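You operate a simulated robot arm through the tools that you are given. There is no shell and no other tool.

You are at the controls of a simulated robot arm. One attempt, no reset.

TASK
Put things in order on the top of the long steel table. At the end: the brown small clay cup is on the closed white carton; the clear syrup bottle from the top of the long steel table is in the silver steel bowl; the cream price peg from the top of the long steel table stands on top of the white pad; the beige coin roll (marked "TEN") from the top of the long steel table stands on top of the gold brass weight (marked "HALF kg"); whatever was shut is shut again. Leave all else as you found it, and nothing knocked over. Set down upright: small clay cup.

It is judged by the outcome, as a careful person would: the job done as asked, and still so three seconds after it is handed in. It fails if anything else is knocked over, pushed out of place, dropped, spilled or broken.

THE ROBOT
A 6-joint arm with a two-finger parallel gripper, fixed in place. Base frame: the origin is on the floor under the middle of its stand, x ahead of it, y to its left, z up; the work surface is at about z = 860. Lengths are in mm, angles in degrees, forces in N, time in s.
With the tool pointing down near the work surface it reaches from about 240 to 640 mm from the base axis. Its first joint turns from -66.0 to 66.0 degrees. Payload 2.7 kg.
The TCP is the grasp point between the finger pads, 23 mm short of the fingertips. In the tool frame z runs along the fingers and y along their closing line. The gripper opens to 94 mm. The fingers are 38 mm wide and 10 mm thick; the gripper's body (54 by 96 mm) begins 39 mm behind the TCP.
Orientation is that of the tool frame in the base frame, as a unit quaternion [w, x, y, z]. With the fingers straight down and closing along the base's y, the tool's x points along the base's -x, its y along +y and its z along -z.

THE INTERFACE
- The arm moves only by the tool apply_moves. Its argument "commands" is a list of rows, each an object of numbers (a shift or turn left out is 0, a gripper value left out holds the last): "wx", "wy", "wz": the turn, a rotation vector about the base's x, y, z in degrees; "tx", "ty", "tz": the shift along the base's x, y, z in mm; "fingers": the gripper command, from -1 (shut) to 1 (fully open), values between in proportion. In form: [{"wx": .., "wy": .., "wz": .., "tx": .., "ty": .., "tz": .., "fingers": ..}, ...]. A call has 1 to 20 rows; each row is the pose to reach, as a shift and turn from the pose commanded when the call began. Each row takes 0.2 s and may step no farther than 50 mm and 8.6 degrees from the row before; otherwise, or with a gripper value out of range, the whole call is refused. Where a pose cannot be reached the arm comes as near as it can. A force on the tool above 40 N (or 10 N above the force at the start of the call, whichever is more), or a blocked arm, ends the call early, and 0.2 s more pass. Each finger travels about 45 mm/s and halts on what it meets, pressing with about 36 N; the grip force reading is that of the motor and also rises with nothing between the fingers. The clock runs only during rows and for 0.2 s after the last one: add rows that repeat a pose to give the fingers time. It gives the time, the measured TCP pose, the force on the tool (base axes), the opening and the grip force at its end, in the units of the frame above (readings bear some noise), with the torque about the TCP (base axes, N m) and any sound that the robot's microphone picked up.
- Cameras (640 x 400 px; columns grow to the right, rows downward): "scene" is fixed at [74.3, -432.7, 1399.9]; the picture's right is [0.79, -0.61, 0.00], its down [-0.37, -0.48, -0.80] and it looks along [0.48, 0.63, -0.60] (base axes); focal length 257 px, centre (320, 200). "wrist" rides on the gripper at [86, 16, -74] in the tool frame; the picture's right is [-0.18, 0.98, 0.00], its down [-0.58, -0.11, -0.81] and it looks along [-0.79, -0.15, 0.59] (tool axes); focal length 243 px, centre (320, 200). There is no depth. A picture from a camera that has moved, and an enlarged one, comes with that camera's place and axes in the base frame and with its lens.
- get_image(camera): a new picture of that camera. It takes no simulated time.
- inspect(camera, box): a new picture of the part [left, top, right, bottom] of that camera's present view, enlarged. It takes no simulated time.
- close_job(): hands the job in; it is judged then, once.

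Places have to be worked out from the pictures, the camera data and where the tool is seen. Open the gripper and draw the arm clear of the work before you hand the job in, unless the task says otherwise.

The tools are called after "Emit:" by a JSON object that holds its "fn" and its "kwargs". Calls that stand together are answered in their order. apply_moves: Moves the arm, as the interface text tells. Its arguments: {"type":"object","properties":{"commands":{"type":"array","items":{"type":"object","properties":{"wx":{"type":"number"},"wy":{"type":"number"},"wz":{"type":"number"},"tx":{"type":"number"},"ty":{"type":"number"},"tz":{"type":"number"},"fingers":{"type":"number"}}}}},"required":["commands"]} The other tools are called the same way: get_image (camera) takes a picture; inspect (camera, box) takes an enlarged picture of a part of a camera's view; close_job () hands the job in.

At the start:

```text
time_s: 0.0
position: [334.5, 65.2, 1152.9]
tcp_rot: [0.0, 0.0, 1.0, -0.001]
ft_force: [-0.5, -0.1, 0.1]
moment: [-0.01, 0.01, 0.02]
gripper_width: 94.1
grip_force: 0.1
```

scene: 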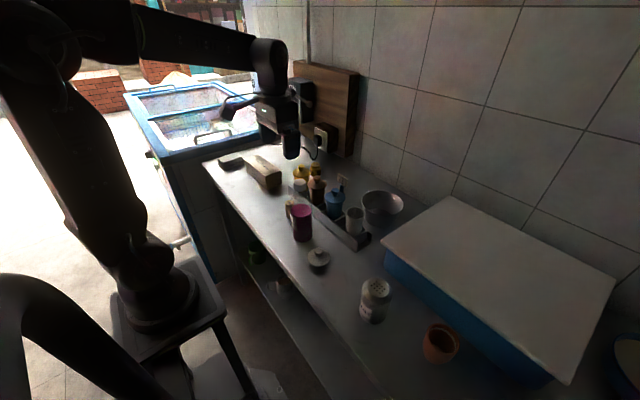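
wrist: 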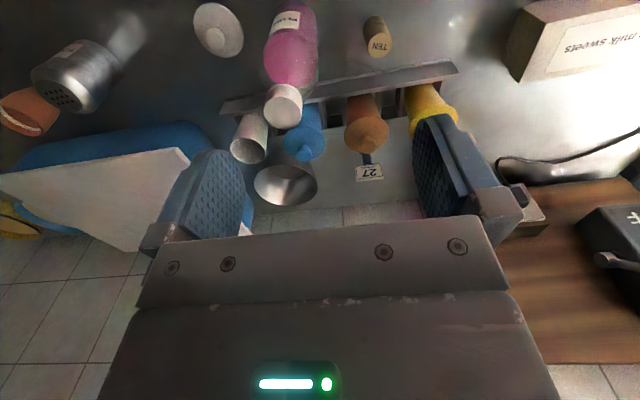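

I start by looking closer at the scene and wrist views to identify each object before moving.

Emit:
{"fn": "inspect", "kwargs": {"camera": "scene", "box": [200, 130, 420, 270]}}

Emit:
{"fn": "inspect", "kwargs": {"camera": "scene", "box": [280, 180, 640, 400]}}

Emit:
{"fn": "inspect", "kwargs": {"camera": "wrist", "box": [180, 0, 500, 200]}}

Emit:
{"fn": "inspect", "kwargs": {"camera": "wrist", "box": [440, 0, 640, 250]}}

Emit:
{"fn": "inspect", "kwargs": {"camera": "wrist", "box": [0, 0, 260, 260]}}

```text
2.86 times, centred on (310, 200) of scene
camera zoom: at [74.3, -432.7, 1399.9], right [0.79, -0.61, 0.0], down [-0.37, -0.48, -0.8], along [0.48, 0.63, -0.6], focal length 734 px, centre (349, 200)
```

zoom: 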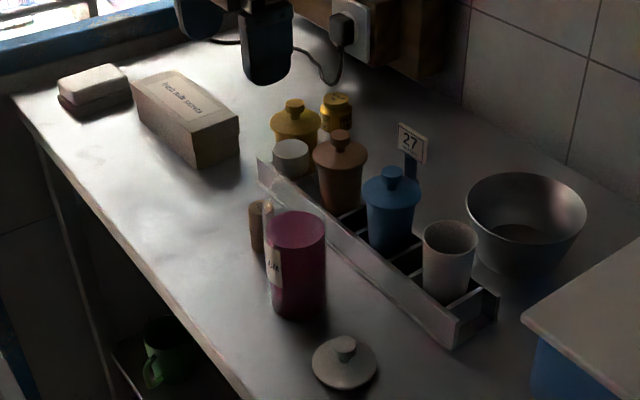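

```text
1.78 times, centred on (460, 290) of scene
camera zoom: at [74.3, -432.7, 1399.9], right [0.79, -0.61, 0.0], down [-0.37, -0.48, -0.8], along [0.48, 0.63, -0.6], focal length 457 px, centre (71, 40)
```

zoom: 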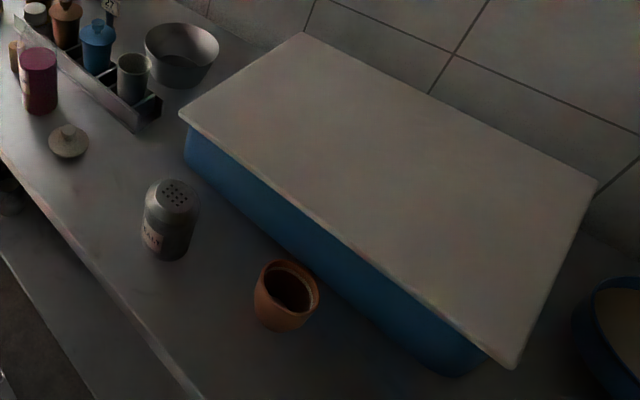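

```text
2.00 times, centred on (340, 100) of wrist
camera zoom: at [247.0, 79.6, 1225.7], right [0.18, 0.98, 0.0], down [0.58, -0.11, 0.81], along [0.79, -0.15, -0.59], focal length 485 px, centre (280, 400)
```

zoom: 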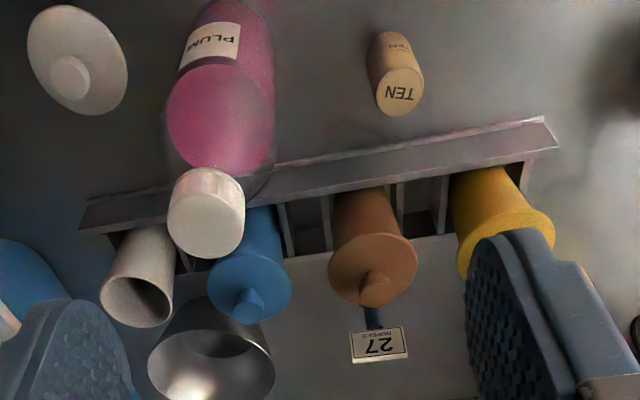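

```text
1.60 times, centred on (540, 125) of wrist
camera zoom: at [247.0, 79.6, 1225.7], right [0.18, 0.98, 0.0], down [0.58, -0.11, 0.81], along [0.79, -0.15, -0.59], focal length 388 px, centre (-32, 320)
```

zoom: 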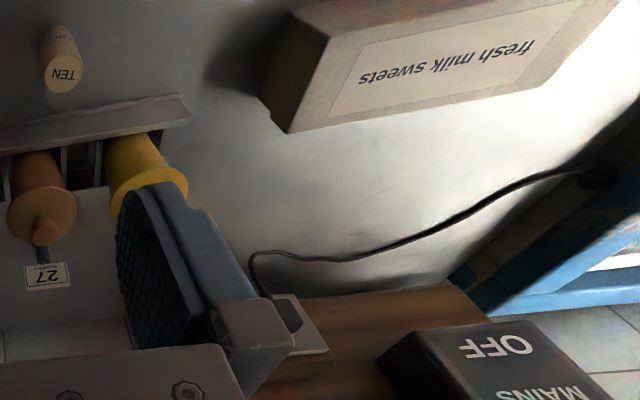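

```text
1.54 times, centred on (130, 130) of wrist
camera zoom: at [247.0, 79.6, 1225.7], right [0.18, 0.98, 0.0], down [0.58, -0.11, 0.81], along [0.79, -0.15, -0.59], focal length 373 px, centre (612, 308)
```

zoom: 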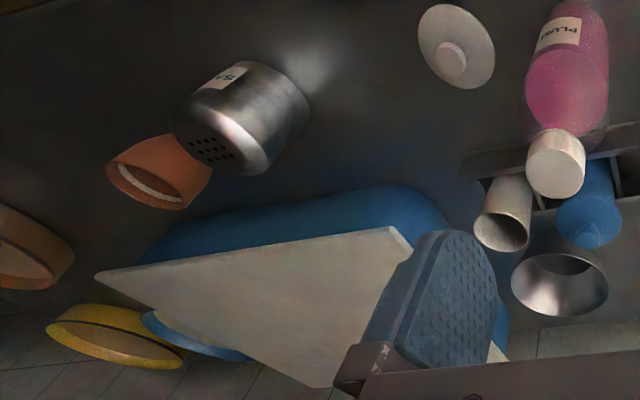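

The table holds a rack with canisters, a clear bottle with pink syrup, the "TEN" roll, a price sign "27", a bowl, a carton on the left and a clay cup on the right. I'll swing the arm left, high up, to see the carton, the pad and the brass weight.

Emit:
{"fn": "apply_moves", "kwargs": {"commands": [{"tx": -15, "ty": 36, "tz": 10, "wz": 7}, {"tx": -33, "ty": 70, "tz": 20, "wz": 14}, {"tx": -53, "ty": 104, "tz": 30, "wz": 21}, {"tx": -75, "ty": 138, "tz": 40, "wz": 28}, {"tx": -98, "ty": 171, "tz": 40, "wz": 34}]}}

Emit:
{"fn": "get_image", "kwargs": {"camera": "wrist"}}

Emit:
{"fn": "get_image", "kwargs": {"camera": "scene"}}

```text
time_s: 1.2
position: [235.2, 235.8, 1193.2]
tcp_rot: [0.0, -0.293, 0.956, 0.0]
ft_force: [-0.3, 0.7, -0.5]
moment: [-0.03, -0.03, -0.01]
gripper_width: 94.0
grip_force: 0.1
```

```text
taken
camera wrist: at [154.5, 199.1, 1266.1], right [-0.4, 0.92, 0.0], down [0.54, 0.24, 0.81], along [0.74, 0.32, -0.59], focal length 243 px, centre (320, 200)
```

wrist: 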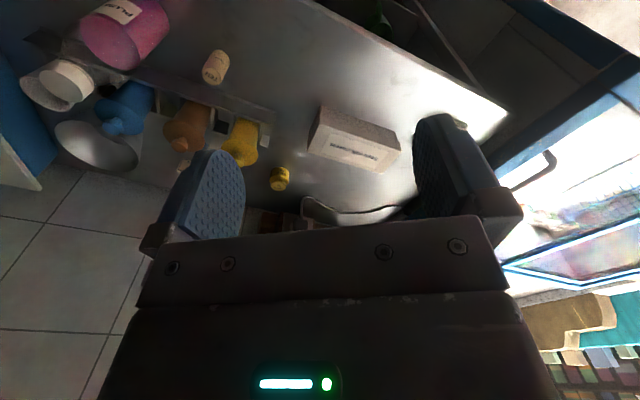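

```text
taken
```

scene: 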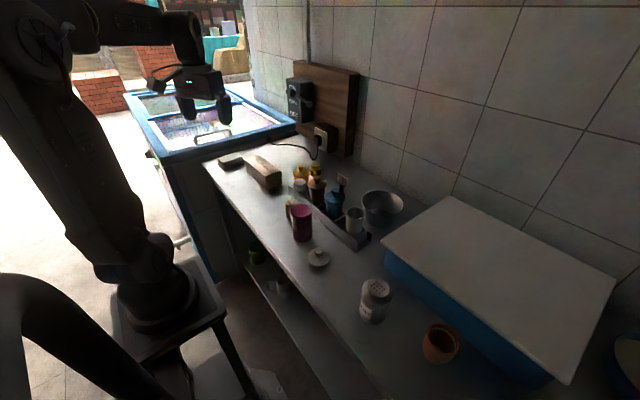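

The wrist picture is inverted (image down is world up). I'll zoom into the left part of the table in both views.

Emit:
{"fn": "inspect", "kwargs": {"camera": "wrist", "box": [170, 40, 430, 230]}}

Emit:
{"fn": "inspect", "kwargs": {"camera": "scene", "box": [200, 130, 300, 200]}}

Emit:
{"fn": "inspect", "kwargs": {"camera": "scene", "box": [280, 140, 410, 230]}}

```text
2.11 times, centred on (300, 135) of wrist
camera zoom: at [154.5, 199.1, 1266.1], right [-0.4, 0.92, 0.0], down [0.54, 0.24, 0.81], along [0.74, 0.32, -0.59], focal length 511 px, centre (362, 337)
```

zoom: 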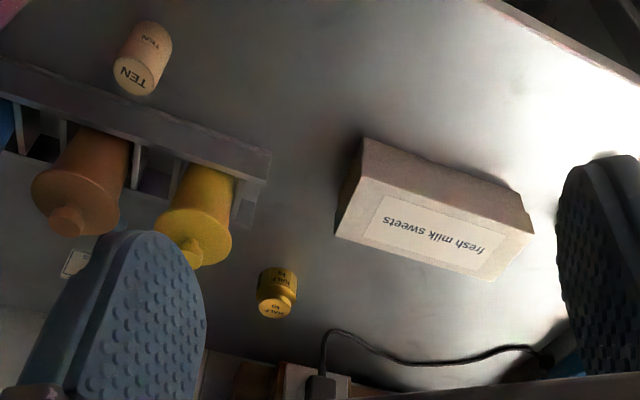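

```text
5.71 times, centred on (250, 165) of scene
camera zoom: at [74.3, -432.7, 1399.9], right [0.79, -0.61, 0.0], down [-0.37, -0.48, -0.8], along [0.48, 0.63, -0.6], focal length 1468 px, centre (720, 400)
```

zoom: 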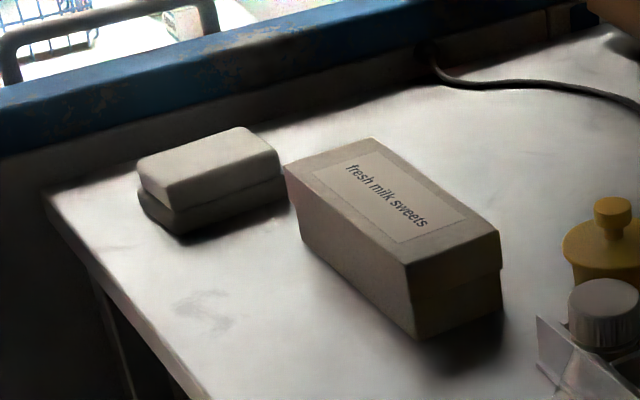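

```text
4.44 times, centred on (345, 185) of scene
camera zoom: at [74.3, -432.7, 1399.9], right [0.79, -0.61, 0.0], down [-0.37, -0.48, -0.8], along [0.48, 0.63, -0.6], focal length 1142 px, centre (209, 267)
```

zoom: 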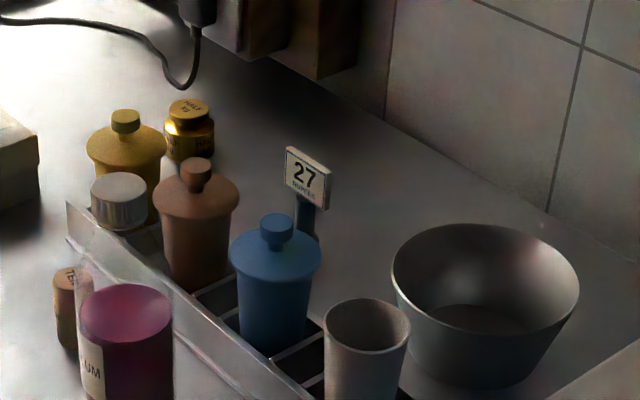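

The object at the far left (white block on a dark base) may be the pad. I'll turn further left to see it with the wrist camera.

Emit:
{"fn": "apply_moves", "kwargs": {"commands": [{"tx": -20, "ty": 8, "tz": 0, "wz": 7}, {"tx": -40, "ty": 16, "tz": 0, "wz": 14}, {"tx": -60, "ty": 22, "tz": 0, "wz": 21}, {"tx": -80, "ty": 28, "tz": 0, "wz": 28}]}}

Emit:
{"fn": "get_image", "kwargs": {"camera": "wrist"}}

Emit:
{"fn": "inspect", "kwargs": {"camera": "wrist", "box": [170, 40, 430, 230]}}

```text
time_s: 2.2
position: [179.4, 251.7, 1192.7]
tcp_rot: [-0.001, -0.517, 0.856, 0.001]
ft_force: [0.1, -1.0, -0.2]
moment: [-0.02, -0.01, 0.02]
gripper_width: 94.1
grip_force: 0.1
out of reach, approached as far as the arm can: row 3, 4
```

```text
taken
camera wrist: at [123.8, 181.4, 1265.5], right [-0.78, 0.62, 0.0], down [0.37, 0.46, 0.81], along [0.5, 0.63, -0.59], focal length 243 px, centre (320, 200)
```

wrist: 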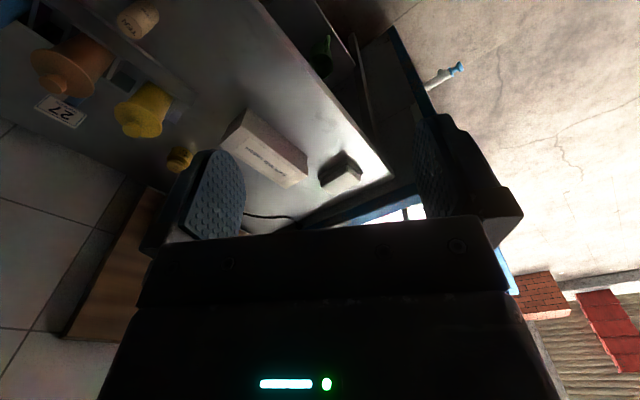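

```text
2.11 times, centred on (300, 135) of wrist
camera zoom: at [123.8, 181.4, 1265.5], right [-0.78, 0.62, 0.0], down [0.37, 0.46, 0.81], along [0.5, 0.63, -0.59], focal length 511 px, centre (362, 337)
```

zoom: 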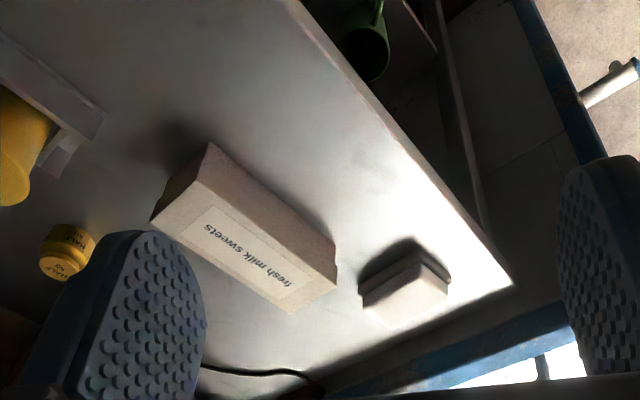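

I'll zoom in harder on the pad, the weight and the carton.

Emit:
{"fn": "inspect", "kwargs": {"camera": "wrist", "box": [300, 135, 380, 205]}}

Emit:
{"fn": "inspect", "kwargs": {"camera": "wrist", "box": [210, 90, 330, 200]}}

Emit:
{"fn": "inspect", "kwargs": {"camera": "wrist", "box": [0, 0, 210, 180]}}

```text
5.71 times, centred on (340, 170) of wrist
camera zoom: at [123.8, 181.4, 1265.5], right [-0.78, 0.62, 0.0], down [0.37, 0.46, 0.81], along [0.5, 0.63, -0.59], focal length 1386 px, centre (206, 371)
```

zoom: 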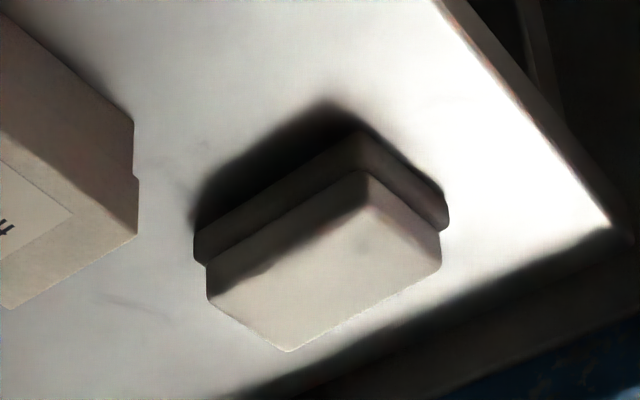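

```text
3.64 times, centred on (270, 145) of wrist
camera zoom: at [123.8, 181.4, 1265.5], right [-0.78, 0.62, 0.0], down [0.37, 0.46, 0.81], along [0.5, 0.63, -0.59], focal length 882 px, centre (502, 400)
```

zoom: 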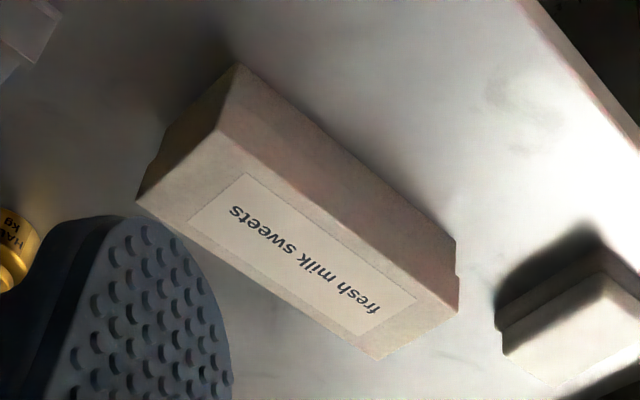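

```text
2.22 times, centred on (105, 90) of wrist
camera zoom: at [123.8, 181.4, 1265.5], right [-0.78, 0.62, 0.0], down [0.37, 0.46, 0.81], along [0.5, 0.63, -0.59], focal length 539 px, centre (798, 444)
```

zoom: 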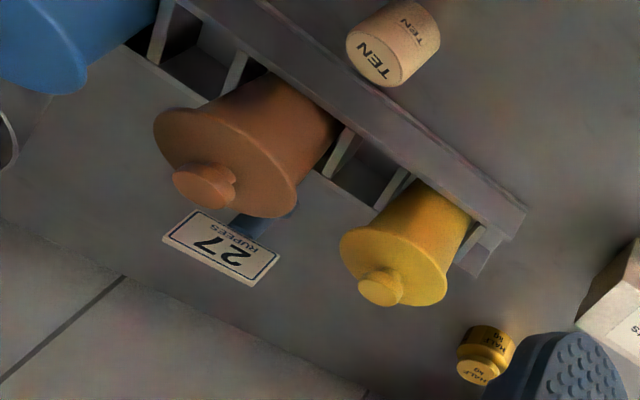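

The pad is at about (363, 565), the carton at (423, 389) with its top near z=914, the weight near (590, 280), and the peg near (595, 108). Next I swing back right to view the middle and right side.

Emit:
{"fn": "apply_moves", "kwargs": {"commands": [{"tx": 30, "ty": -20, "wz": -8}, {"tx": 55, "ty": -50, "wz": -16}, {"tx": 75, "ty": -90, "wz": -24}, {"tx": 90, "ty": -130, "wz": -32}, {"tx": 100, "ty": -170, "wz": -40}, {"tx": 105, "ty": -210, "wz": -48}, {"tx": 105, "ty": -250, "wz": -56}, {"tx": 105, "ty": -290, "wz": -64}, {"tx": 105, "ty": -330, "wz": -72}, {"tx": 105, "ty": -370, "wz": -80}, {"tx": 105, "ty": -400, "wz": -88}, {"tx": 105, "ty": -430, "wz": -96}]}}

Emit:
{"fn": "get_image", "kwargs": {"camera": "wrist"}}

Emit:
{"fn": "get_image", "kwargs": {"camera": "scene"}}

```text
time_s: 4.8
position: [284.8, -177.8, 1193.1]
tcp_rot: [0.0, 0.294, 0.956, 0.0]
ft_force: [-1.2, -1.0, 0.7]
moment: [-0.01, -0.01, -0.01]
gripper_width: 94.0
grip_force: 0.0
```

```text
taken
camera wrist: at [221.7, -117.5, 1266.1], right [0.7, 0.71, 0.0], down [0.42, -0.42, 0.81], along [0.57, -0.57, -0.59], focal length 243 px, centre (320, 200)
```

wrist: 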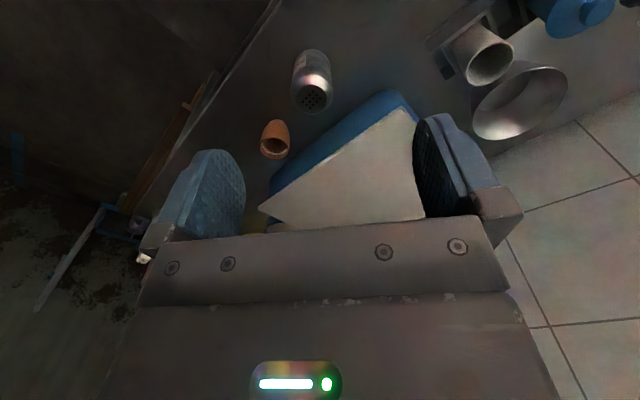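

```text
taken
```

scene: 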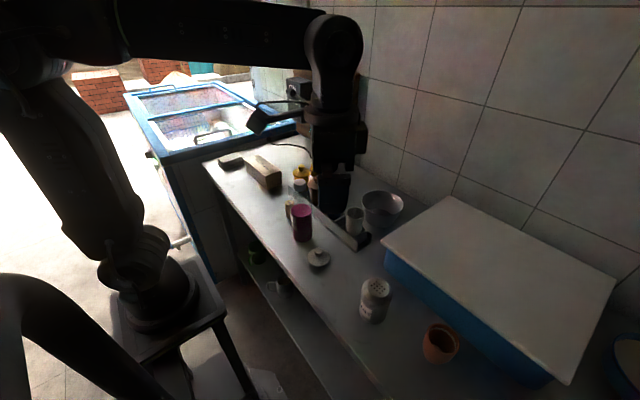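

Now I zoom on the cup, the shaker and the right side in the wrist view.

Emit:
{"fn": "inspect", "kwargs": {"camera": "wrist", "box": [220, 30, 380, 180]}}

Emit:
{"fn": "inspect", "kwargs": {"camera": "wrist", "box": [100, 150, 300, 260]}}

Emit:
{"fn": "inspect", "kwargs": {"camera": "wrist", "box": [420, 0, 640, 150]}}

Emit:
{"fn": "inspect", "kwargs": {"camera": "scene", "box": [350, 260, 480, 380]}}

```text
2.67 times, centred on (300, 105) of wrist
camera zoom: at [221.7, -117.5, 1266.1], right [0.7, 0.71, 0.0], down [0.42, -0.42, 0.81], along [0.57, -0.57, -0.59], focal length 647 px, centre (373, 453)
```

zoom: 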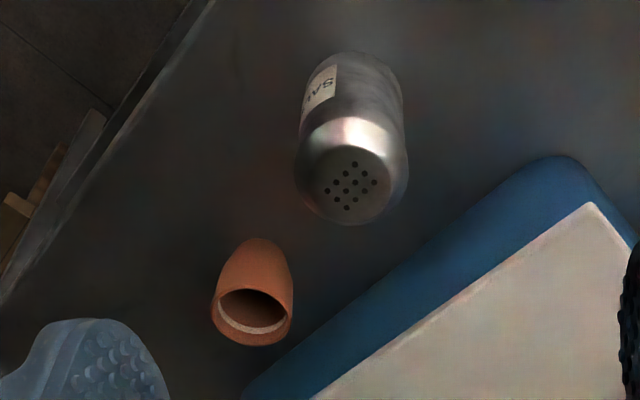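

```text
3.20 times, centred on (200, 205) of wrist
camera zoom: at [221.7, -117.5, 1266.1], right [0.7, 0.71, 0.0], down [0.42, -0.42, 0.81], along [0.57, -0.57, -0.59], focal length 776 px, centre (704, 184)
```

zoom: 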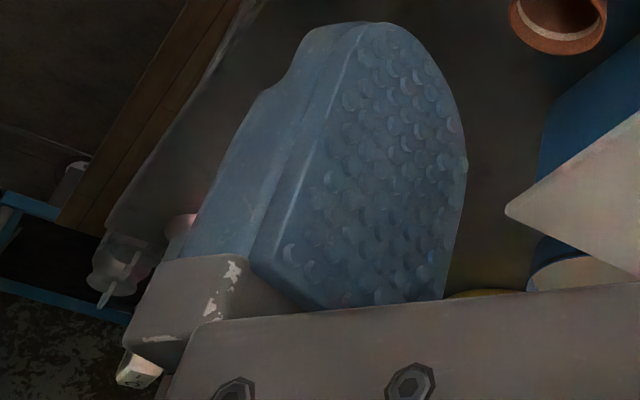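

```text
2.67 times, centred on (530, 75) of wrist
camera zoom: at [221.7, -117.5, 1266.1], right [0.7, 0.71, 0.0], down [0.42, -0.42, 0.81], along [0.57, -0.57, -0.59], focal length 647 px, centre (-240, 533)
```

zoom: 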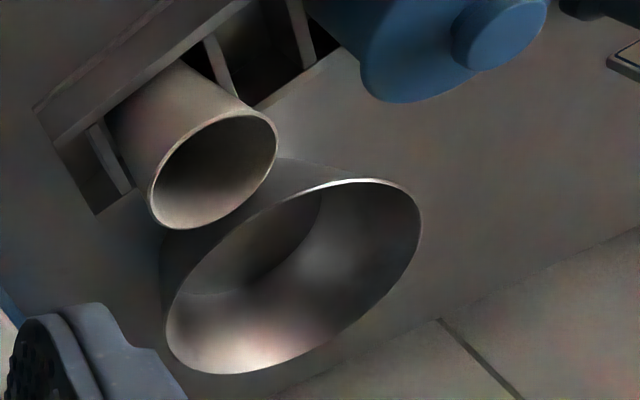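

```text
3.33 times, centred on (415, 320) of scene
camera zoom: at [74.3, -432.7, 1399.9], right [0.79, -0.61, 0.0], down [-0.37, -0.48, -0.8], along [0.48, 0.63, -0.6], focal length 856 px, centre (3, -200)
```

zoom: 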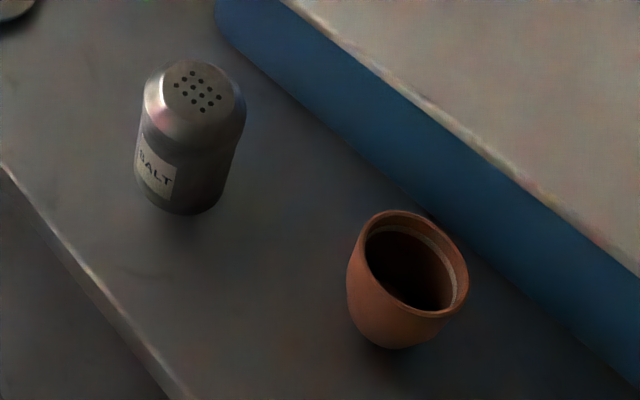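

The cup's rim centre triangulates to about (380, -396, 920), so it stands about 60 mm tall. I'll move to the centre with the yaw straight, for a better view of the bottle, rack, peg and bowl.

Emit:
{"fn": "apply_moves", "kwargs": {"commands": [{"tx": 0, "ty": 40, "tz": 0, "wz": 7}, {"tx": 0, "ty": 80, "tz": 0, "wz": 14}, {"tx": 5, "ty": 120, "tz": 0, "wz": 21}, {"tx": 5, "ty": 160, "tz": 0, "wz": 28}, {"tx": 5, "ty": 200, "tz": 0, "wz": 34.2}, {"tx": 25, "ty": 220, "tz": 0, "wz": 34.2}]}}

Emit:
{"fn": "apply_moves", "kwargs": {"commands": [{"tx": 20, "tz": 10, "wy": 6}, {"tx": 40, "tz": 20, "wy": 12}, {"tx": 60, "tz": 30, "wy": 18}, {"tx": 80, "tz": 30, "wy": 24}, {"tx": 100, "tz": 30, "wy": 30}]}}

Emit:
{"fn": "get_image", "kwargs": {"camera": "wrist"}}

```text
time_s: 6.2
position: [307.8, 42.3, 1192.9]
tcp_rot: [0.0, -0.003, 1.0, 0.001]
ft_force: [-0.1, 0.2, -0.1]
moment: [-0.02, 0.01, 0.05]
gripper_width: 94.1
grip_force: 0.2
```

```text
time_s: 7.4
position: [388.9, 40.4, 1183.6]
tcp_rot: [-0.258, -0.001, 0.966, 0.001]
ft_force: [-0.7, -0.1, 0.7]
moment: [0.0, -0.01, 0.0]
gripper_width: 94.0
grip_force: 0.1
out of reach, approached as far as the arm can: row 4, 5
```

```text
taken
camera wrist: at [350.5, 55.3, 1290.4], right [0.16, 0.98, -0.09], down [0.91, -0.11, 0.41], along [0.39, -0.14, -0.91], focal length 243 px, centre (320, 200)
```

wrist: 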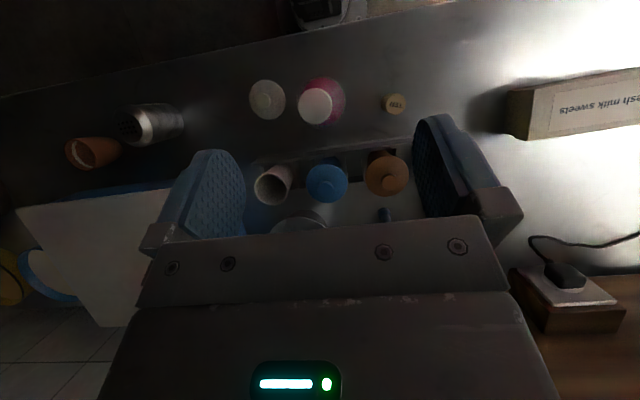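

This is a near top-down view. I'll zoom in on the bottle, roll, rack, peg and bowl.

Emit:
{"fn": "inspect", "kwargs": {"camera": "wrist", "box": [230, 60, 430, 240]}}

Emit:
{"fn": "inspect", "kwargs": {"camera": "wrist", "box": [240, 70, 350, 150]}}

Emit:
{"fn": "inspect", "kwargs": {"camera": "wrist", "box": [350, 80, 430, 240]}}

```text
2.22 times, centred on (330, 150) of wrist
camera zoom: at [350.5, 55.3, 1290.4], right [0.16, 0.98, -0.09], down [0.91, -0.11, 0.41], along [0.39, -0.14, -0.91], focal length 539 px, centre (298, 311)
```

zoom: 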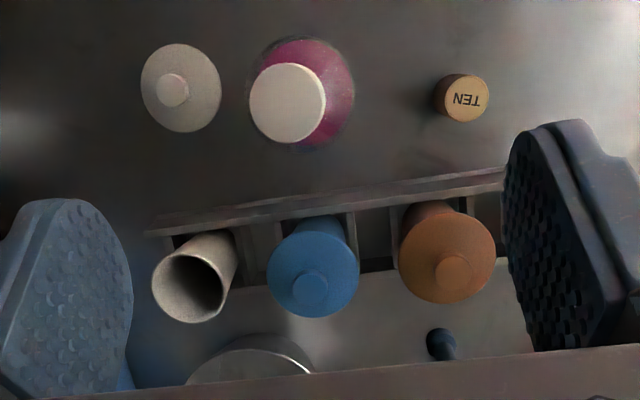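

```text
5.00 times, centred on (295, 110) of wrist
camera zoom: at [350.5, 55.3, 1290.4], right [0.16, 0.98, -0.09], down [0.91, -0.11, 0.41], along [0.39, -0.14, -0.91], focal length 1213 px, centre (445, 650)
```

zoom: 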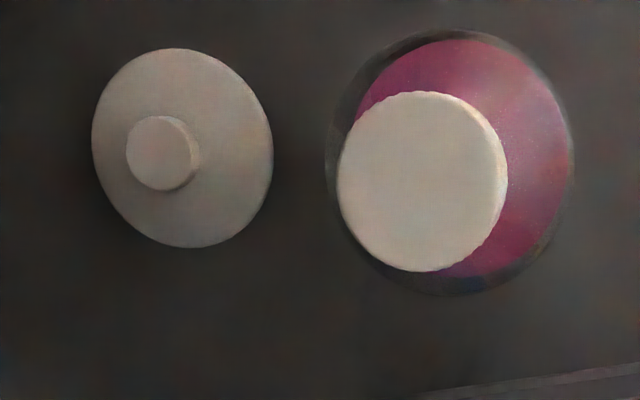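

```text
2.50 times, centred on (390, 160) of wrist
camera zoom: at [350.5, 55.3, 1290.4], right [0.16, 0.98, -0.09], down [0.91, -0.11, 0.41], along [0.39, -0.14, -0.91], focal length 606 px, centre (145, 300)
```

zoom: 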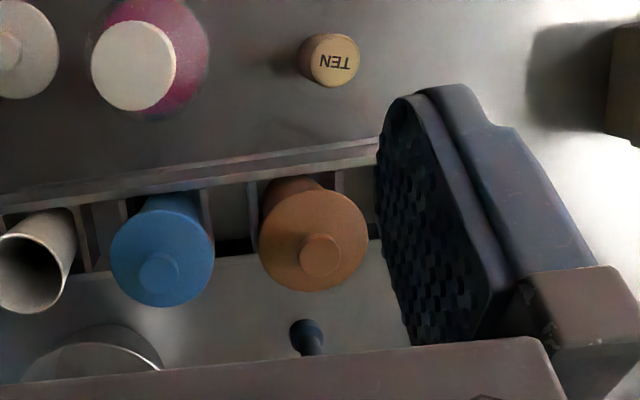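

The peg's base looks to be around (571–590, 107). I'll move closer with a milder tilt to see the peg and the bowl well.

Emit:
{"fn": "apply_moves", "kwargs": {"commands": [{"tx": 10, "ty": 25, "tz": -15, "wy": -4}, {"tx": 20, "ty": 50, "tz": -30, "wy": -8}, {"tx": 31, "ty": 65, "tz": -50, "wy": -10}, {"tx": 31, "ty": 65, "tz": -50, "wy": -10}]}}

Emit:
{"fn": "get_image", "kwargs": {"camera": "wrist"}}

Emit:
{"fn": "inspect", "kwargs": {"camera": "wrist", "box": [230, 100, 430, 230]}}

```text
time_s: 8.4
position: [419.8, 107.1, 1134.1]
tcp_rot: [-0.173, -0.002, 0.985, 0.001]
ft_force: [0.8, 0.8, 0.2]
moment: [-0.02, 0.04, -0.03]
gripper_width: 93.8
grip_force: 0.0
```

```text
taken
camera wrist: at [363.8, 120.9, 1232.0], right [0.17, 0.98, -0.06], down [0.82, -0.11, 0.56], along [0.54, -0.15, -0.83], focal length 243 px, centre (320, 200)
```

wrist: 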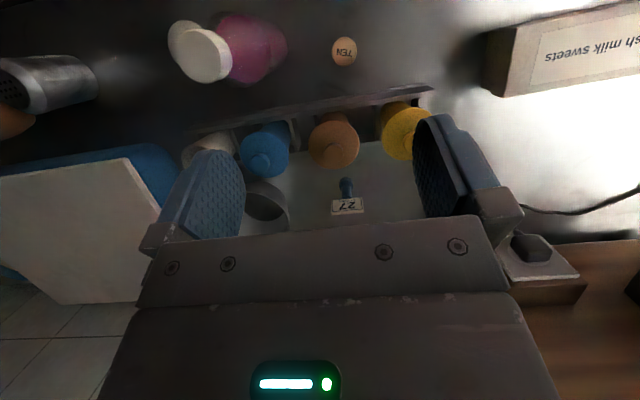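

```text
3.08 times, centred on (330, 165) of wrist
camera zoom: at [363.8, 120.9, 1232.0], right [0.17, 0.98, -0.06], down [0.82, -0.11, 0.56], along [0.54, -0.15, -0.83], focal length 746 px, centre (289, 308)
```

zoom: 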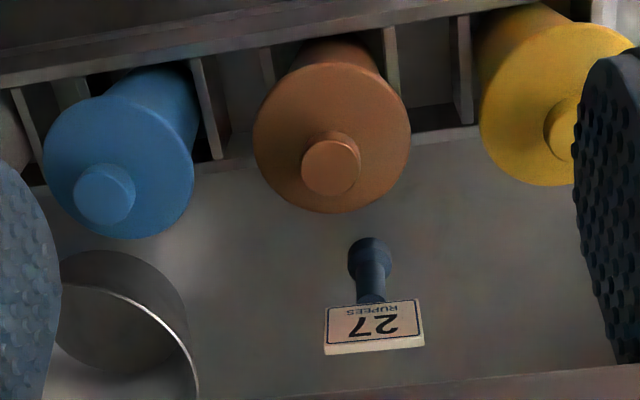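

The peg has a round dark-blue base with a stem and a cream plate. I'll zoom in further on it.

Emit:
{"fn": "inspect", "kwargs": {"camera": "wrist", "box": [320, 165, 380, 225]}}

Emit:
{"fn": "inspect", "kwargs": {"camera": "scene", "box": [325, 165, 365, 195]}}

Emit:
{"fn": "inspect", "kwargs": {"camera": "scene", "box": [285, 155, 335, 245]}}

```text
6.67 times, centred on (350, 195) of wrist
camera zoom: at [363.8, 120.9, 1232.0], right [0.17, 0.98, -0.06], down [0.82, -0.11, 0.56], along [0.54, -0.15, -0.83], focal length 1618 px, centre (120, 233)
```

zoom: 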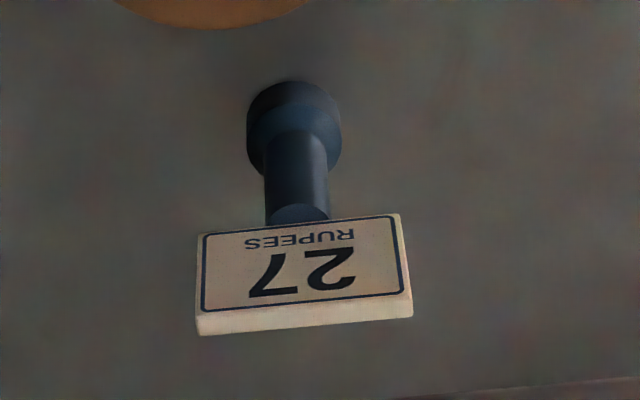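

```text
13.33 times, centred on (345, 180) of scene
camera zoom: at [74.3, -432.7, 1399.9], right [0.79, -0.61, 0.0], down [-0.37, -0.48, -0.8], along [0.48, 0.63, -0.6], focal length 3426 px, centre (-13, 467)
```

zoom: 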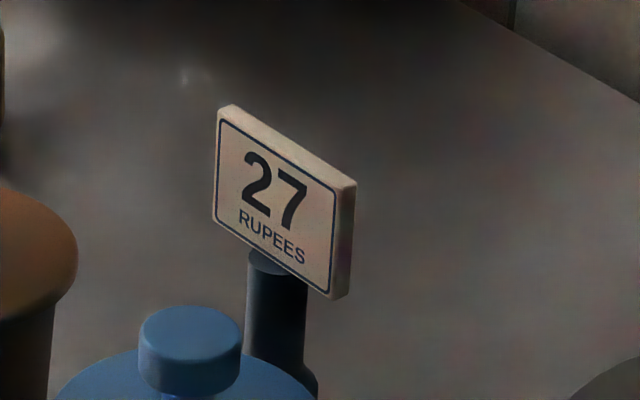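

```text
4.44 times, centred on (310, 200) of scene
camera zoom: at [74.3, -432.7, 1399.9], right [0.79, -0.61, 0.0], down [-0.37, -0.48, -0.8], along [0.48, 0.63, -0.6], focal length 1142 px, centre (364, 200)
```

zoom: 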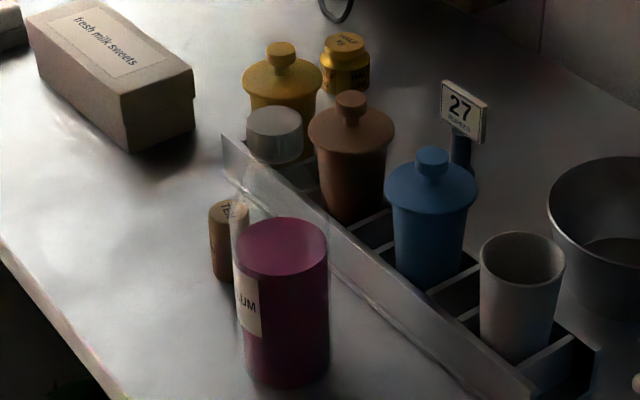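

The peg is centred near (574, 105), with a 24 mm base, its plate facing -x at z≈914–949, and about 89 mm total height. I'll start with the cup: first remove the tilt and retract to a safe height.

Emit:
{"fn": "apply_moves", "kwargs": {"commands": [{"tx": -30, "tz": 10, "wy": -7}, {"tx": -60, "tz": 20, "wy": -14}, {"tx": -90, "tz": 26, "wy": -19.9}, {"tx": -100, "ty": -30, "tz": 26, "wy": -19.9}]}}

Emit:
{"fn": "apply_moves", "kwargs": {"commands": [{"tx": 0, "ty": -45, "wz": -5}, {"tx": 0, "ty": -90, "wz": -10}, {"tx": 0, "ty": -135, "wz": -15}, {"tx": 0, "ty": -180, "wz": -20}, {"tx": 0, "ty": -225, "wz": -25}, {"tx": 0, "ty": -270, "wz": -30}, {"tx": 0, "ty": -315, "wz": -35}, {"tx": 0, "ty": -360, "wz": -40}, {"tx": 0, "ty": -380, "wz": -45}]}}

Emit:
{"fn": "get_image", "kwargs": {"camera": "wrist"}}

```text
time_s: 9.4
position: [319.4, 74.7, 1159.4]
tcp_rot: [0.001, -0.002, 1.0, 0.0]
ft_force: [0.1, 0.2, 0.0]
moment: [0.03, 0.02, 0.0]
gripper_width: 94.0
grip_force: 0.0
```

```text
time_s: 11.4
position: [318.6, -305.2, 1158.7]
tcp_rot: [-0.001, 0.381, 0.924, 0.001]
ft_force: [-0.2, -0.4, 0.6]
moment: [0.0, -0.01, 0.04]
gripper_width: 94.0
grip_force: 0.0
```

```text
taken
camera wrist: at [268.8, -233.5, 1233.4], right [0.82, 0.57, 0.0], down [0.34, -0.49, 0.81], along [0.46, -0.66, -0.59], focal length 243 px, centre (320, 200)
```

wrist: 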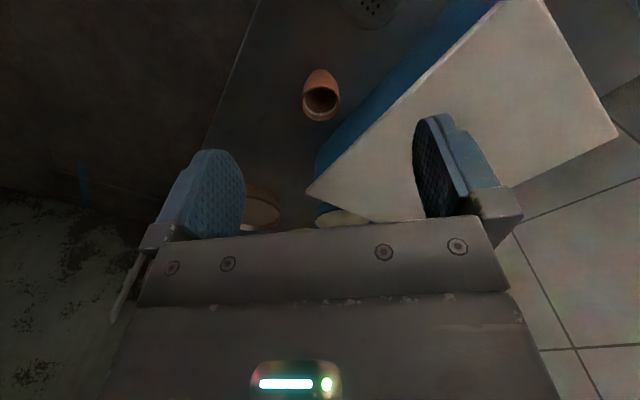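

The cup is clearly in view now; I'll zoom to refine its place.

Emit:
{"fn": "inspect", "kwargs": {"camera": "wrist", "box": [280, 50, 370, 140]}}

Emit:
{"fn": "inspect", "kwargs": {"camera": "wrist", "box": [190, 0, 440, 240]}}

```text
4.44 times, centred on (325, 95) of wrist
camera zoom: at [268.8, -233.5, 1233.4], right [0.82, 0.57, 0.0], down [0.34, -0.49, 0.81], along [0.46, -0.66, -0.59], focal length 1078 px, centre (298, 667)
```

zoom: 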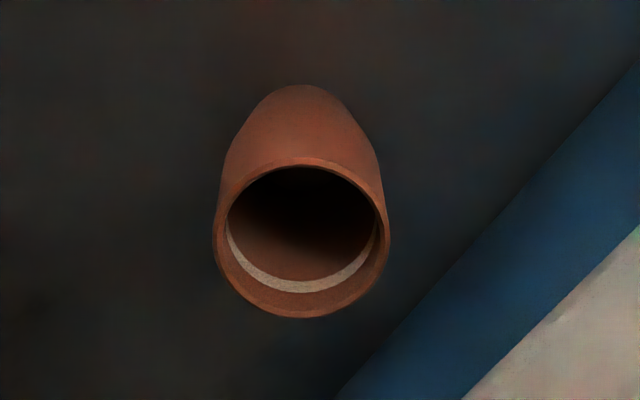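

```text
1.67 times, centred on (315, 120) of wrist
camera zoom: at [268.8, -233.5, 1233.4], right [0.82, 0.57, 0.0], down [0.34, -0.49, 0.81], along [0.46, -0.66, -0.59], focal length 404 px, centre (328, 333)
```

zoom: 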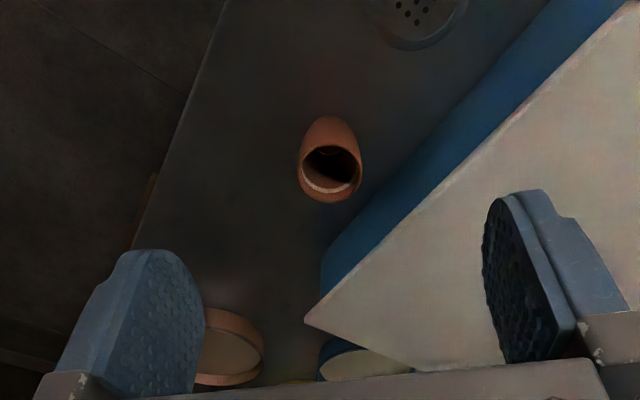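

Rim centre from this view is (381, -393), diameter about 57 mm, which agrees with the earlier estimate. I move above it and descend to z≈960, then check.

Emit:
{"fn": "apply_moves", "kwargs": {"commands": [{"tx": 21, "ty": -29}, {"tx": 42, "ty": -59}, {"tx": 62.4, "ty": -88.5}, {"tx": 62.4, "ty": -88.5, "tz": -45}, {"tx": 62.4, "ty": -88.5, "tz": -90}, {"tx": 62.4, "ty": -88.5, "tz": -135}, {"tx": 62.4, "ty": -88.5, "tz": -170}, {"tx": 62.4, "ty": -88.5, "tz": -195}, {"tx": 62.4, "ty": -88.5, "tz": -195}]}}

Emit:
{"fn": "get_image", "kwargs": {"camera": "wrist"}}

Emit:
{"fn": "inspect", "kwargs": {"camera": "scene", "box": [350, 260, 510, 400]}}

```text
time_s: 13.4
position: [382.2, -392.3, 963.4]
tcp_rot: [-0.001, 0.381, 0.924, 0.001]
ft_force: [0.3, -0.3, 1.1]
moment: [-0.01, -0.02, 0.01]
gripper_width: 93.8
grip_force: 0.0
```

```text
taken
camera wrist: at [332.0, -321.5, 1037.5], right [0.82, 0.57, 0.0], down [0.34, -0.49, 0.81], along [0.46, -0.66, -0.59], focal length 243 px, centre (320, 200)
```

wrist: 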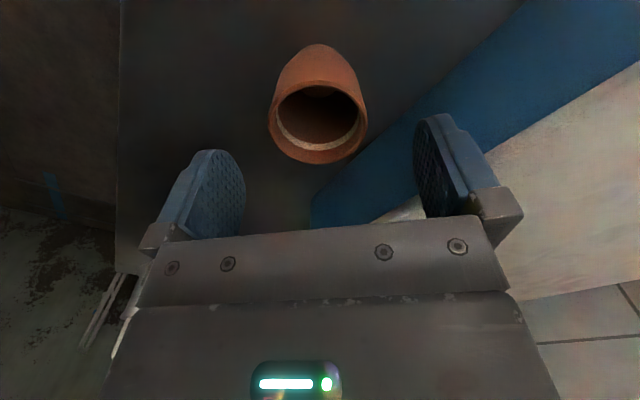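

```text
2.86 times, centred on (430, 330) of scene
camera zoom: at [74.3, -432.7, 1399.9], right [0.79, -0.61, 0.0], down [-0.37, -0.48, -0.8], along [0.48, 0.63, -0.6], focal length 734 px, centre (6, -171)
```

zoom: 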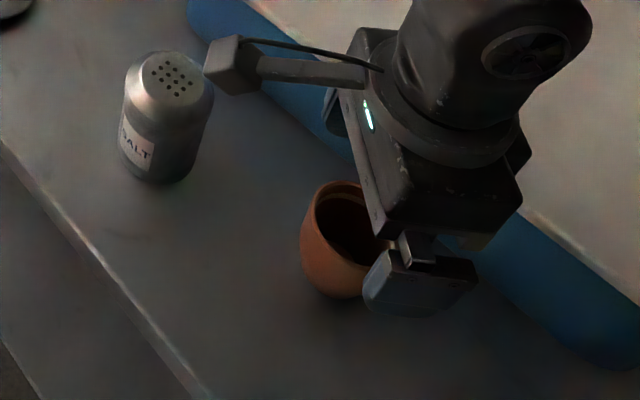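

The gripper is centred over the cup, but the camera bracket comes near the salt shaker (at about (351, -265), top z≈945). I'll yaw the tool +30° to move the bracket away before going down.

Emit:
{"fn": "apply_moves", "kwargs": {"commands": [{"wz": 8}, {"wz": 16}, {"wz": 24}, {"tx": -1.5, "ty": -1, "wz": 30}, {"tx": -1.5, "ty": -1, "wz": 30, "tz": -20}, {"tx": -1.5, "ty": -1, "wz": 30, "tz": -40}, {"tx": -1.5, "ty": -1, "wz": 30, "tz": -57}, {"tx": -1.5, "ty": -1, "wz": 30, "tz": -57}]}}

Emit:
{"fn": "get_image", "kwargs": {"camera": "wrist"}}

Emit:
{"fn": "inspect", "kwargs": {"camera": "scene", "box": [350, 260, 510, 400]}}

```text
time_s: 15.2
position: [380.0, -393.8, 908.7]
tcp_rot: [-0.001, 0.129, 0.992, 0.0]
ft_force: [-0.1, 0.2, -0.3]
moment: [0.0, 0.01, 0.0]
gripper_width: 93.9
grip_force: 0.0
```

```text
taken
camera wrist: at [301.0, -357.5, 981.1], right [0.43, 0.9, 0.0], down [0.54, -0.25, 0.81], along [0.73, -0.35, -0.59], focal length 243 px, centre (320, 200)
```

wrist: 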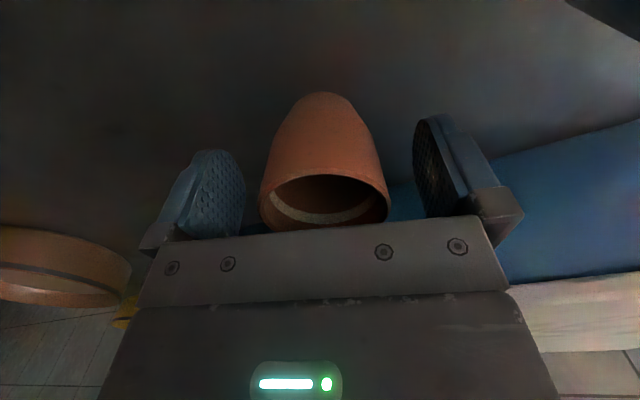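

```text
2.86 times, centred on (430, 330) of scene
camera zoom: at [74.3, -432.7, 1399.9], right [0.79, -0.61, 0.0], down [-0.37, -0.48, -0.8], along [0.48, 0.63, -0.6], focal length 734 px, centre (6, -171)
```

zoom: 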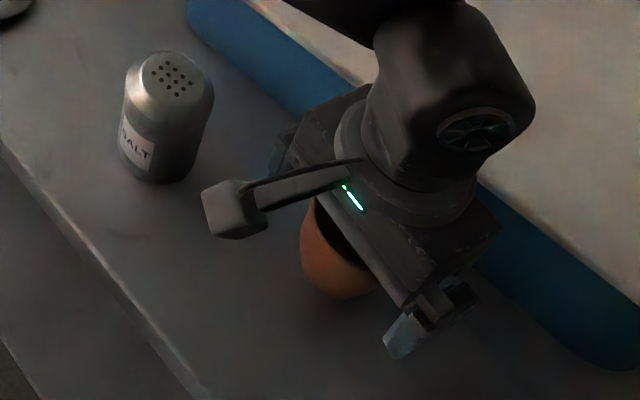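

The cup sits centred between the fingers. I close the gripper on it just below the rim.

Emit:
{"fn": "apply_moves", "kwargs": {"commands": [{"fingers": 0.4}, {"fingers": 0.2}, {"fingers": 0.0}, {"fingers": -0.1}, {"fingers": -0.1}, {"fingers": -0.1}]}}

Emit:
{"fn": "get_image", "kwargs": {"camera": "wrist"}}

```text
time_s: 16.6
position: [381.2, -394.2, 908.6]
tcp_rot: [-0.001, 0.129, 0.992, 0.0]
ft_force: [0.5, 0.4, 1.3]
moment: [-0.01, 0.0, 0.01]
gripper_width: 54.4
grip_force: 35.8
```

```text
taken
camera wrist: at [301.0, -357.5, 981.5], right [0.43, 0.9, 0.0], down [0.54, -0.25, 0.81], along [0.73, -0.35, -0.59], focal length 243 px, centre (320, 200)
```

wrist: 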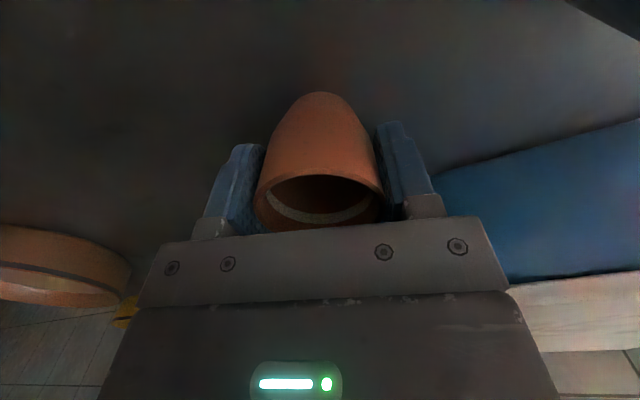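

Gripped at 54.4 mm. I lift it gently and check that it stays upright.

Emit:
{"fn": "apply_moves", "kwargs": {"commands": [{"tz": 5}, {"tz": 15}, {"tz": 35}, {"tz": 60}, {"tz": 60}]}}

Emit:
{"fn": "get_image", "kwargs": {"camera": "wrist"}}

Emit:
{"fn": "inspect", "kwargs": {"camera": "scene", "box": [350, 240, 510, 380]}}

```text
time_s: 17.8
position: [380.4, -393.5, 967.5]
tcp_rot: [-0.001, 0.13, 0.992, 0.001]
ft_force: [0.7, 0.6, -0.8]
moment: [-0.01, 0.0, 0.02]
gripper_width: 54.1
grip_force: 35.9
```

```text
taken
camera wrist: at [301.0, -357.5, 1041.9], right [0.43, 0.9, 0.0], down [0.54, -0.25, 0.81], along [0.73, -0.35, -0.59], focal length 243 px, centre (320, 200)
```

wrist: 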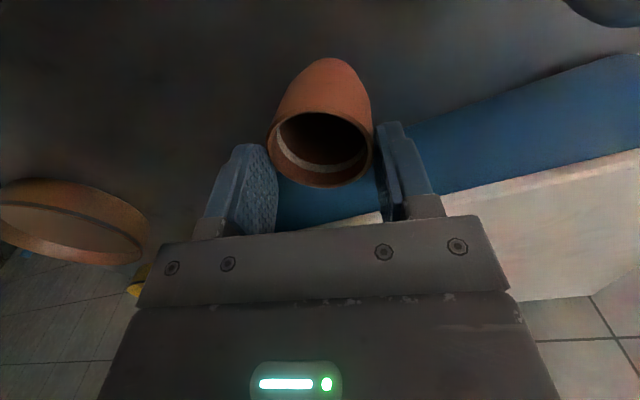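

```text
2.86 times, centred on (430, 310) of scene
camera zoom: at [74.3, -432.7, 1399.9], right [0.79, -0.61, 0.0], down [-0.37, -0.48, -0.8], along [0.48, 0.63, -0.6], focal length 734 px, centre (6, -114)
```

zoom: 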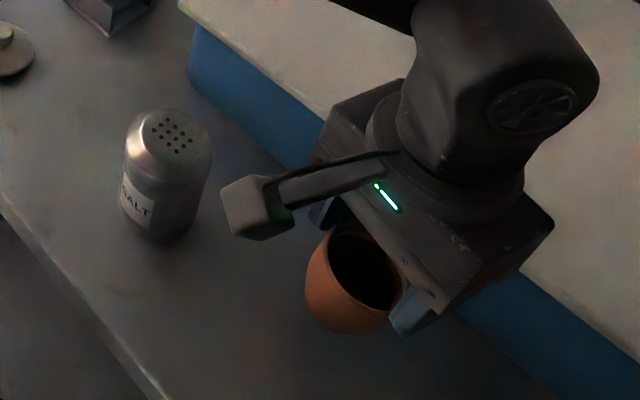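

The cup now appears lower relative to the fingers than at grasp, so it may have slipped. No time passes while I look, so I'll inspect closely.

Emit:
{"fn": "inspect", "kwargs": {"camera": "wrist", "box": [190, 40, 450, 240]}}

Emit:
{"fn": "inspect", "kwargs": {"camera": "scene", "box": [410, 270, 480, 340]}}

```text
2.00 times, centred on (320, 140) of wrist
camera zoom: at [301.0, -357.5, 1041.9], right [0.43, 0.9, 0.0], down [0.54, -0.25, 0.81], along [0.73, -0.35, -0.59], focal length 485 px, centre (320, 320)
```

zoom: 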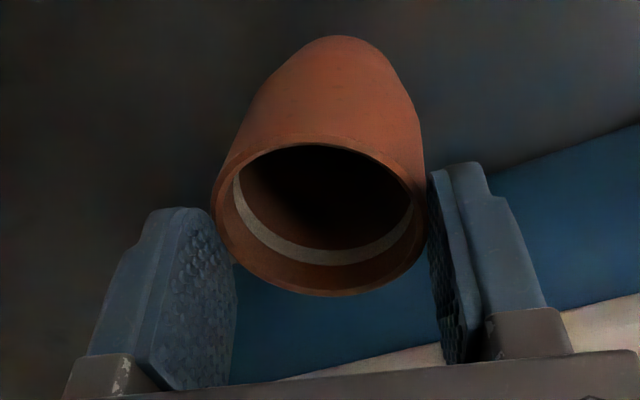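

```text
5.71 times, centred on (445, 305) of scene
camera zoom: at [74.3, -432.7, 1399.9], right [0.79, -0.61, 0.0], down [-0.37, -0.48, -0.8], along [0.48, 0.63, -0.6], focal length 1468 px, centre (-394, -400)
```

zoom: 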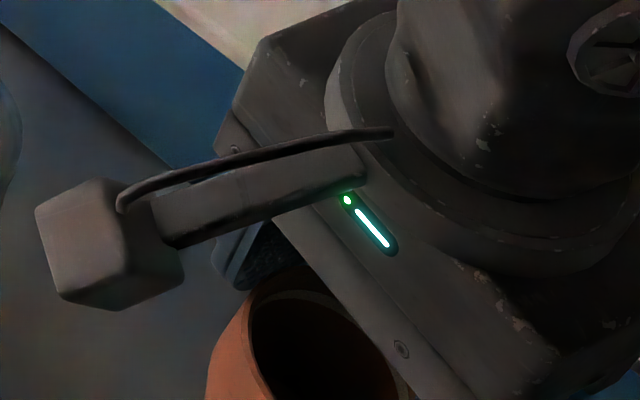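

The cup hangs by its rim at the very fingertips (it slipped about 33 mm along the pads). I'll lower it back to the table immediately and slowly, then regrip deeper.

Emit:
{"fn": "apply_moves", "kwargs": {"commands": [{"tz": -8}, {"tz": -16}, {"tz": -22}]}}

Emit:
{"fn": "get_image", "kwargs": {"camera": "wrist"}}

Emit:
{"fn": "inspect", "kwargs": {"camera": "scene", "box": [350, 240, 510, 380]}}

```text
time_s: 18.6
position: [380.0, -393.2, 946.1]
tcp_rot: [-0.001, 0.129, 0.992, 0.0]
ft_force: [-0.5, 0.1, 0.1]
moment: [0.02, 0.03, 0.0]
gripper_width: 53.9
grip_force: 36.3
```

```text
taken
camera wrist: at [301.0, -357.5, 1019.3], right [0.43, 0.9, 0.0], down [0.54, -0.25, 0.81], along [0.73, -0.35, -0.59], focal length 243 px, centre (320, 200)
```

wrist: 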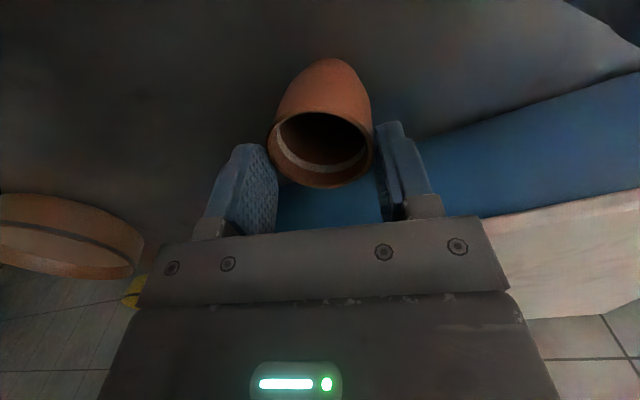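

```text
2.86 times, centred on (430, 310) of scene
camera zoom: at [74.3, -432.7, 1399.9], right [0.79, -0.61, 0.0], down [-0.37, -0.48, -0.8], along [0.48, 0.63, -0.6], focal length 734 px, centre (6, -114)
```

zoom: 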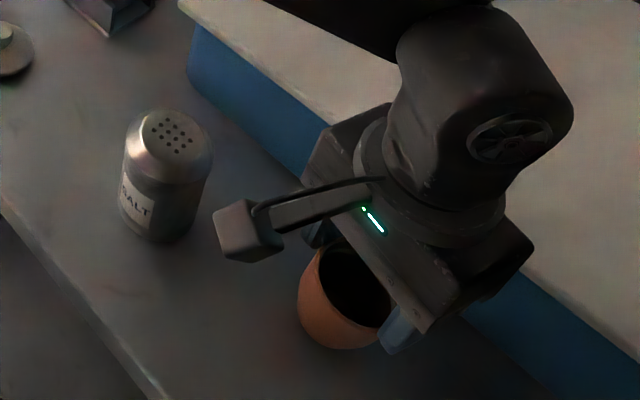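

The cup did not move relative to the fingers while lowering, so it holds at the tips. I continue down to the table in small steps until contact shows, so I can regrip it properly.

Emit:
{"fn": "apply_moves", "kwargs": {"commands": [{"tz": -2}, {"tz": -3.5}, {"tz": -3.5}]}}

Emit:
{"fn": "get_image", "kwargs": {"camera": "wrist"}}

```text
time_s: 19.4
position: [380.1, -395.0, 945.8]
tcp_rot: [0.001, 0.129, 0.992, -0.001]
ft_force: [-4.9, 9.4, 30.9]
moment: [0.47, 0.53, -0.08]
gripper_width: 54.0
grip_force: 36.4
```

```text
taken
camera wrist: at [301.1, -357.3, 1018.5], right [0.43, 0.9, 0.0], down [0.53, -0.25, 0.81], along [0.73, -0.35, -0.59], focal length 243 px, centre (320, 200)
```

wrist: 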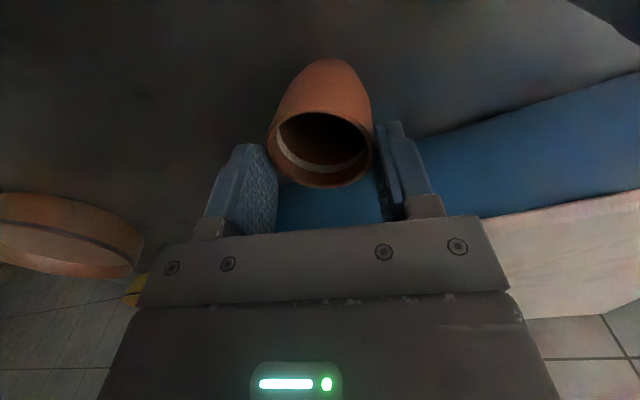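

The cup is firmly on the table (31 N upward push, no slip). I'll unload the force, open the fingers, and look at the cup.

Emit:
{"fn": "apply_moves", "kwargs": {"commands": [{"tz": 1.5}, {"tz": 2}, {"tz": 2}]}}

Emit:
{"fn": "apply_moves", "kwargs": {"commands": [{"fingers": 0.3}, {"fingers": 0.5}, {"fingers": 0.7}, {"fingers": 0.7}, {"tz": 10, "fingers": 0.8}]}}

Emit:
{"fn": "get_image", "kwargs": {"camera": "wrist"}}

Emit:
{"fn": "inspect", "kwargs": {"camera": "scene", "box": [350, 240, 510, 380]}}

```text
time_s: 20.2
position: [381.7, -394.3, 946.5]
tcp_rot: [0.001, 0.129, 0.992, -0.001]
ft_force: [4.2, 1.1, 19.2]
moment: [-0.25, -0.31, 0.05]
gripper_width: 53.9
grip_force: 36.1
```

```text
time_s: 21.4
position: [379.8, -394.6, 955.5]
tcp_rot: [-0.001, 0.129, 0.992, 0.001]
ft_force: [0.7, -0.2, -0.4]
moment: [-0.02, -0.02, 0.0]
gripper_width: 84.7
grip_force: 0.1
```

```text
taken
camera wrist: at [300.8, -357.4, 1028.2], right [0.43, 0.9, 0.0], down [0.54, -0.25, 0.81], along [0.73, -0.35, -0.59], focal length 243 px, centre (320, 200)
```

wrist: 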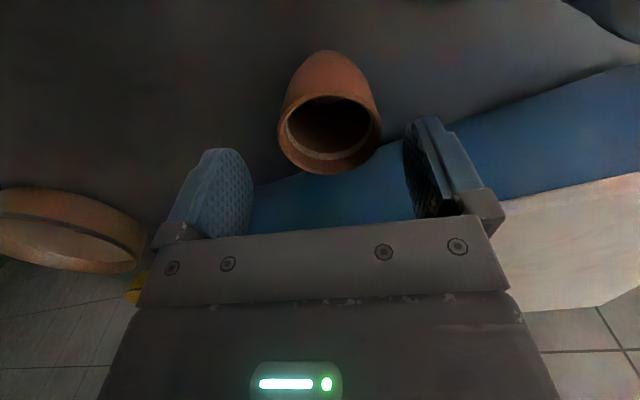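

```text
2.86 times, centred on (430, 310) of scene
camera zoom: at [74.3, -432.7, 1399.9], right [0.79, -0.61, 0.0], down [-0.37, -0.48, -0.8], along [0.48, 0.63, -0.6], focal length 734 px, centre (6, -114)
```

zoom: 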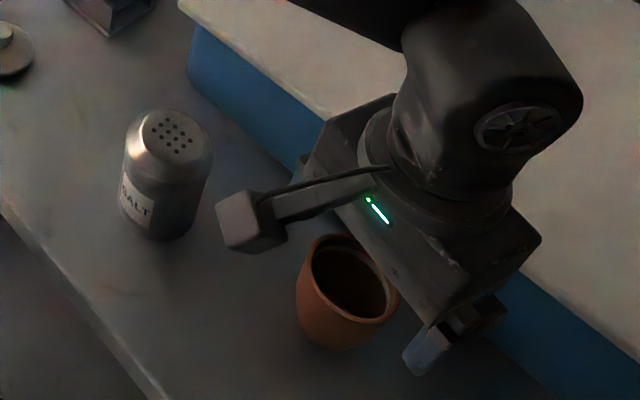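

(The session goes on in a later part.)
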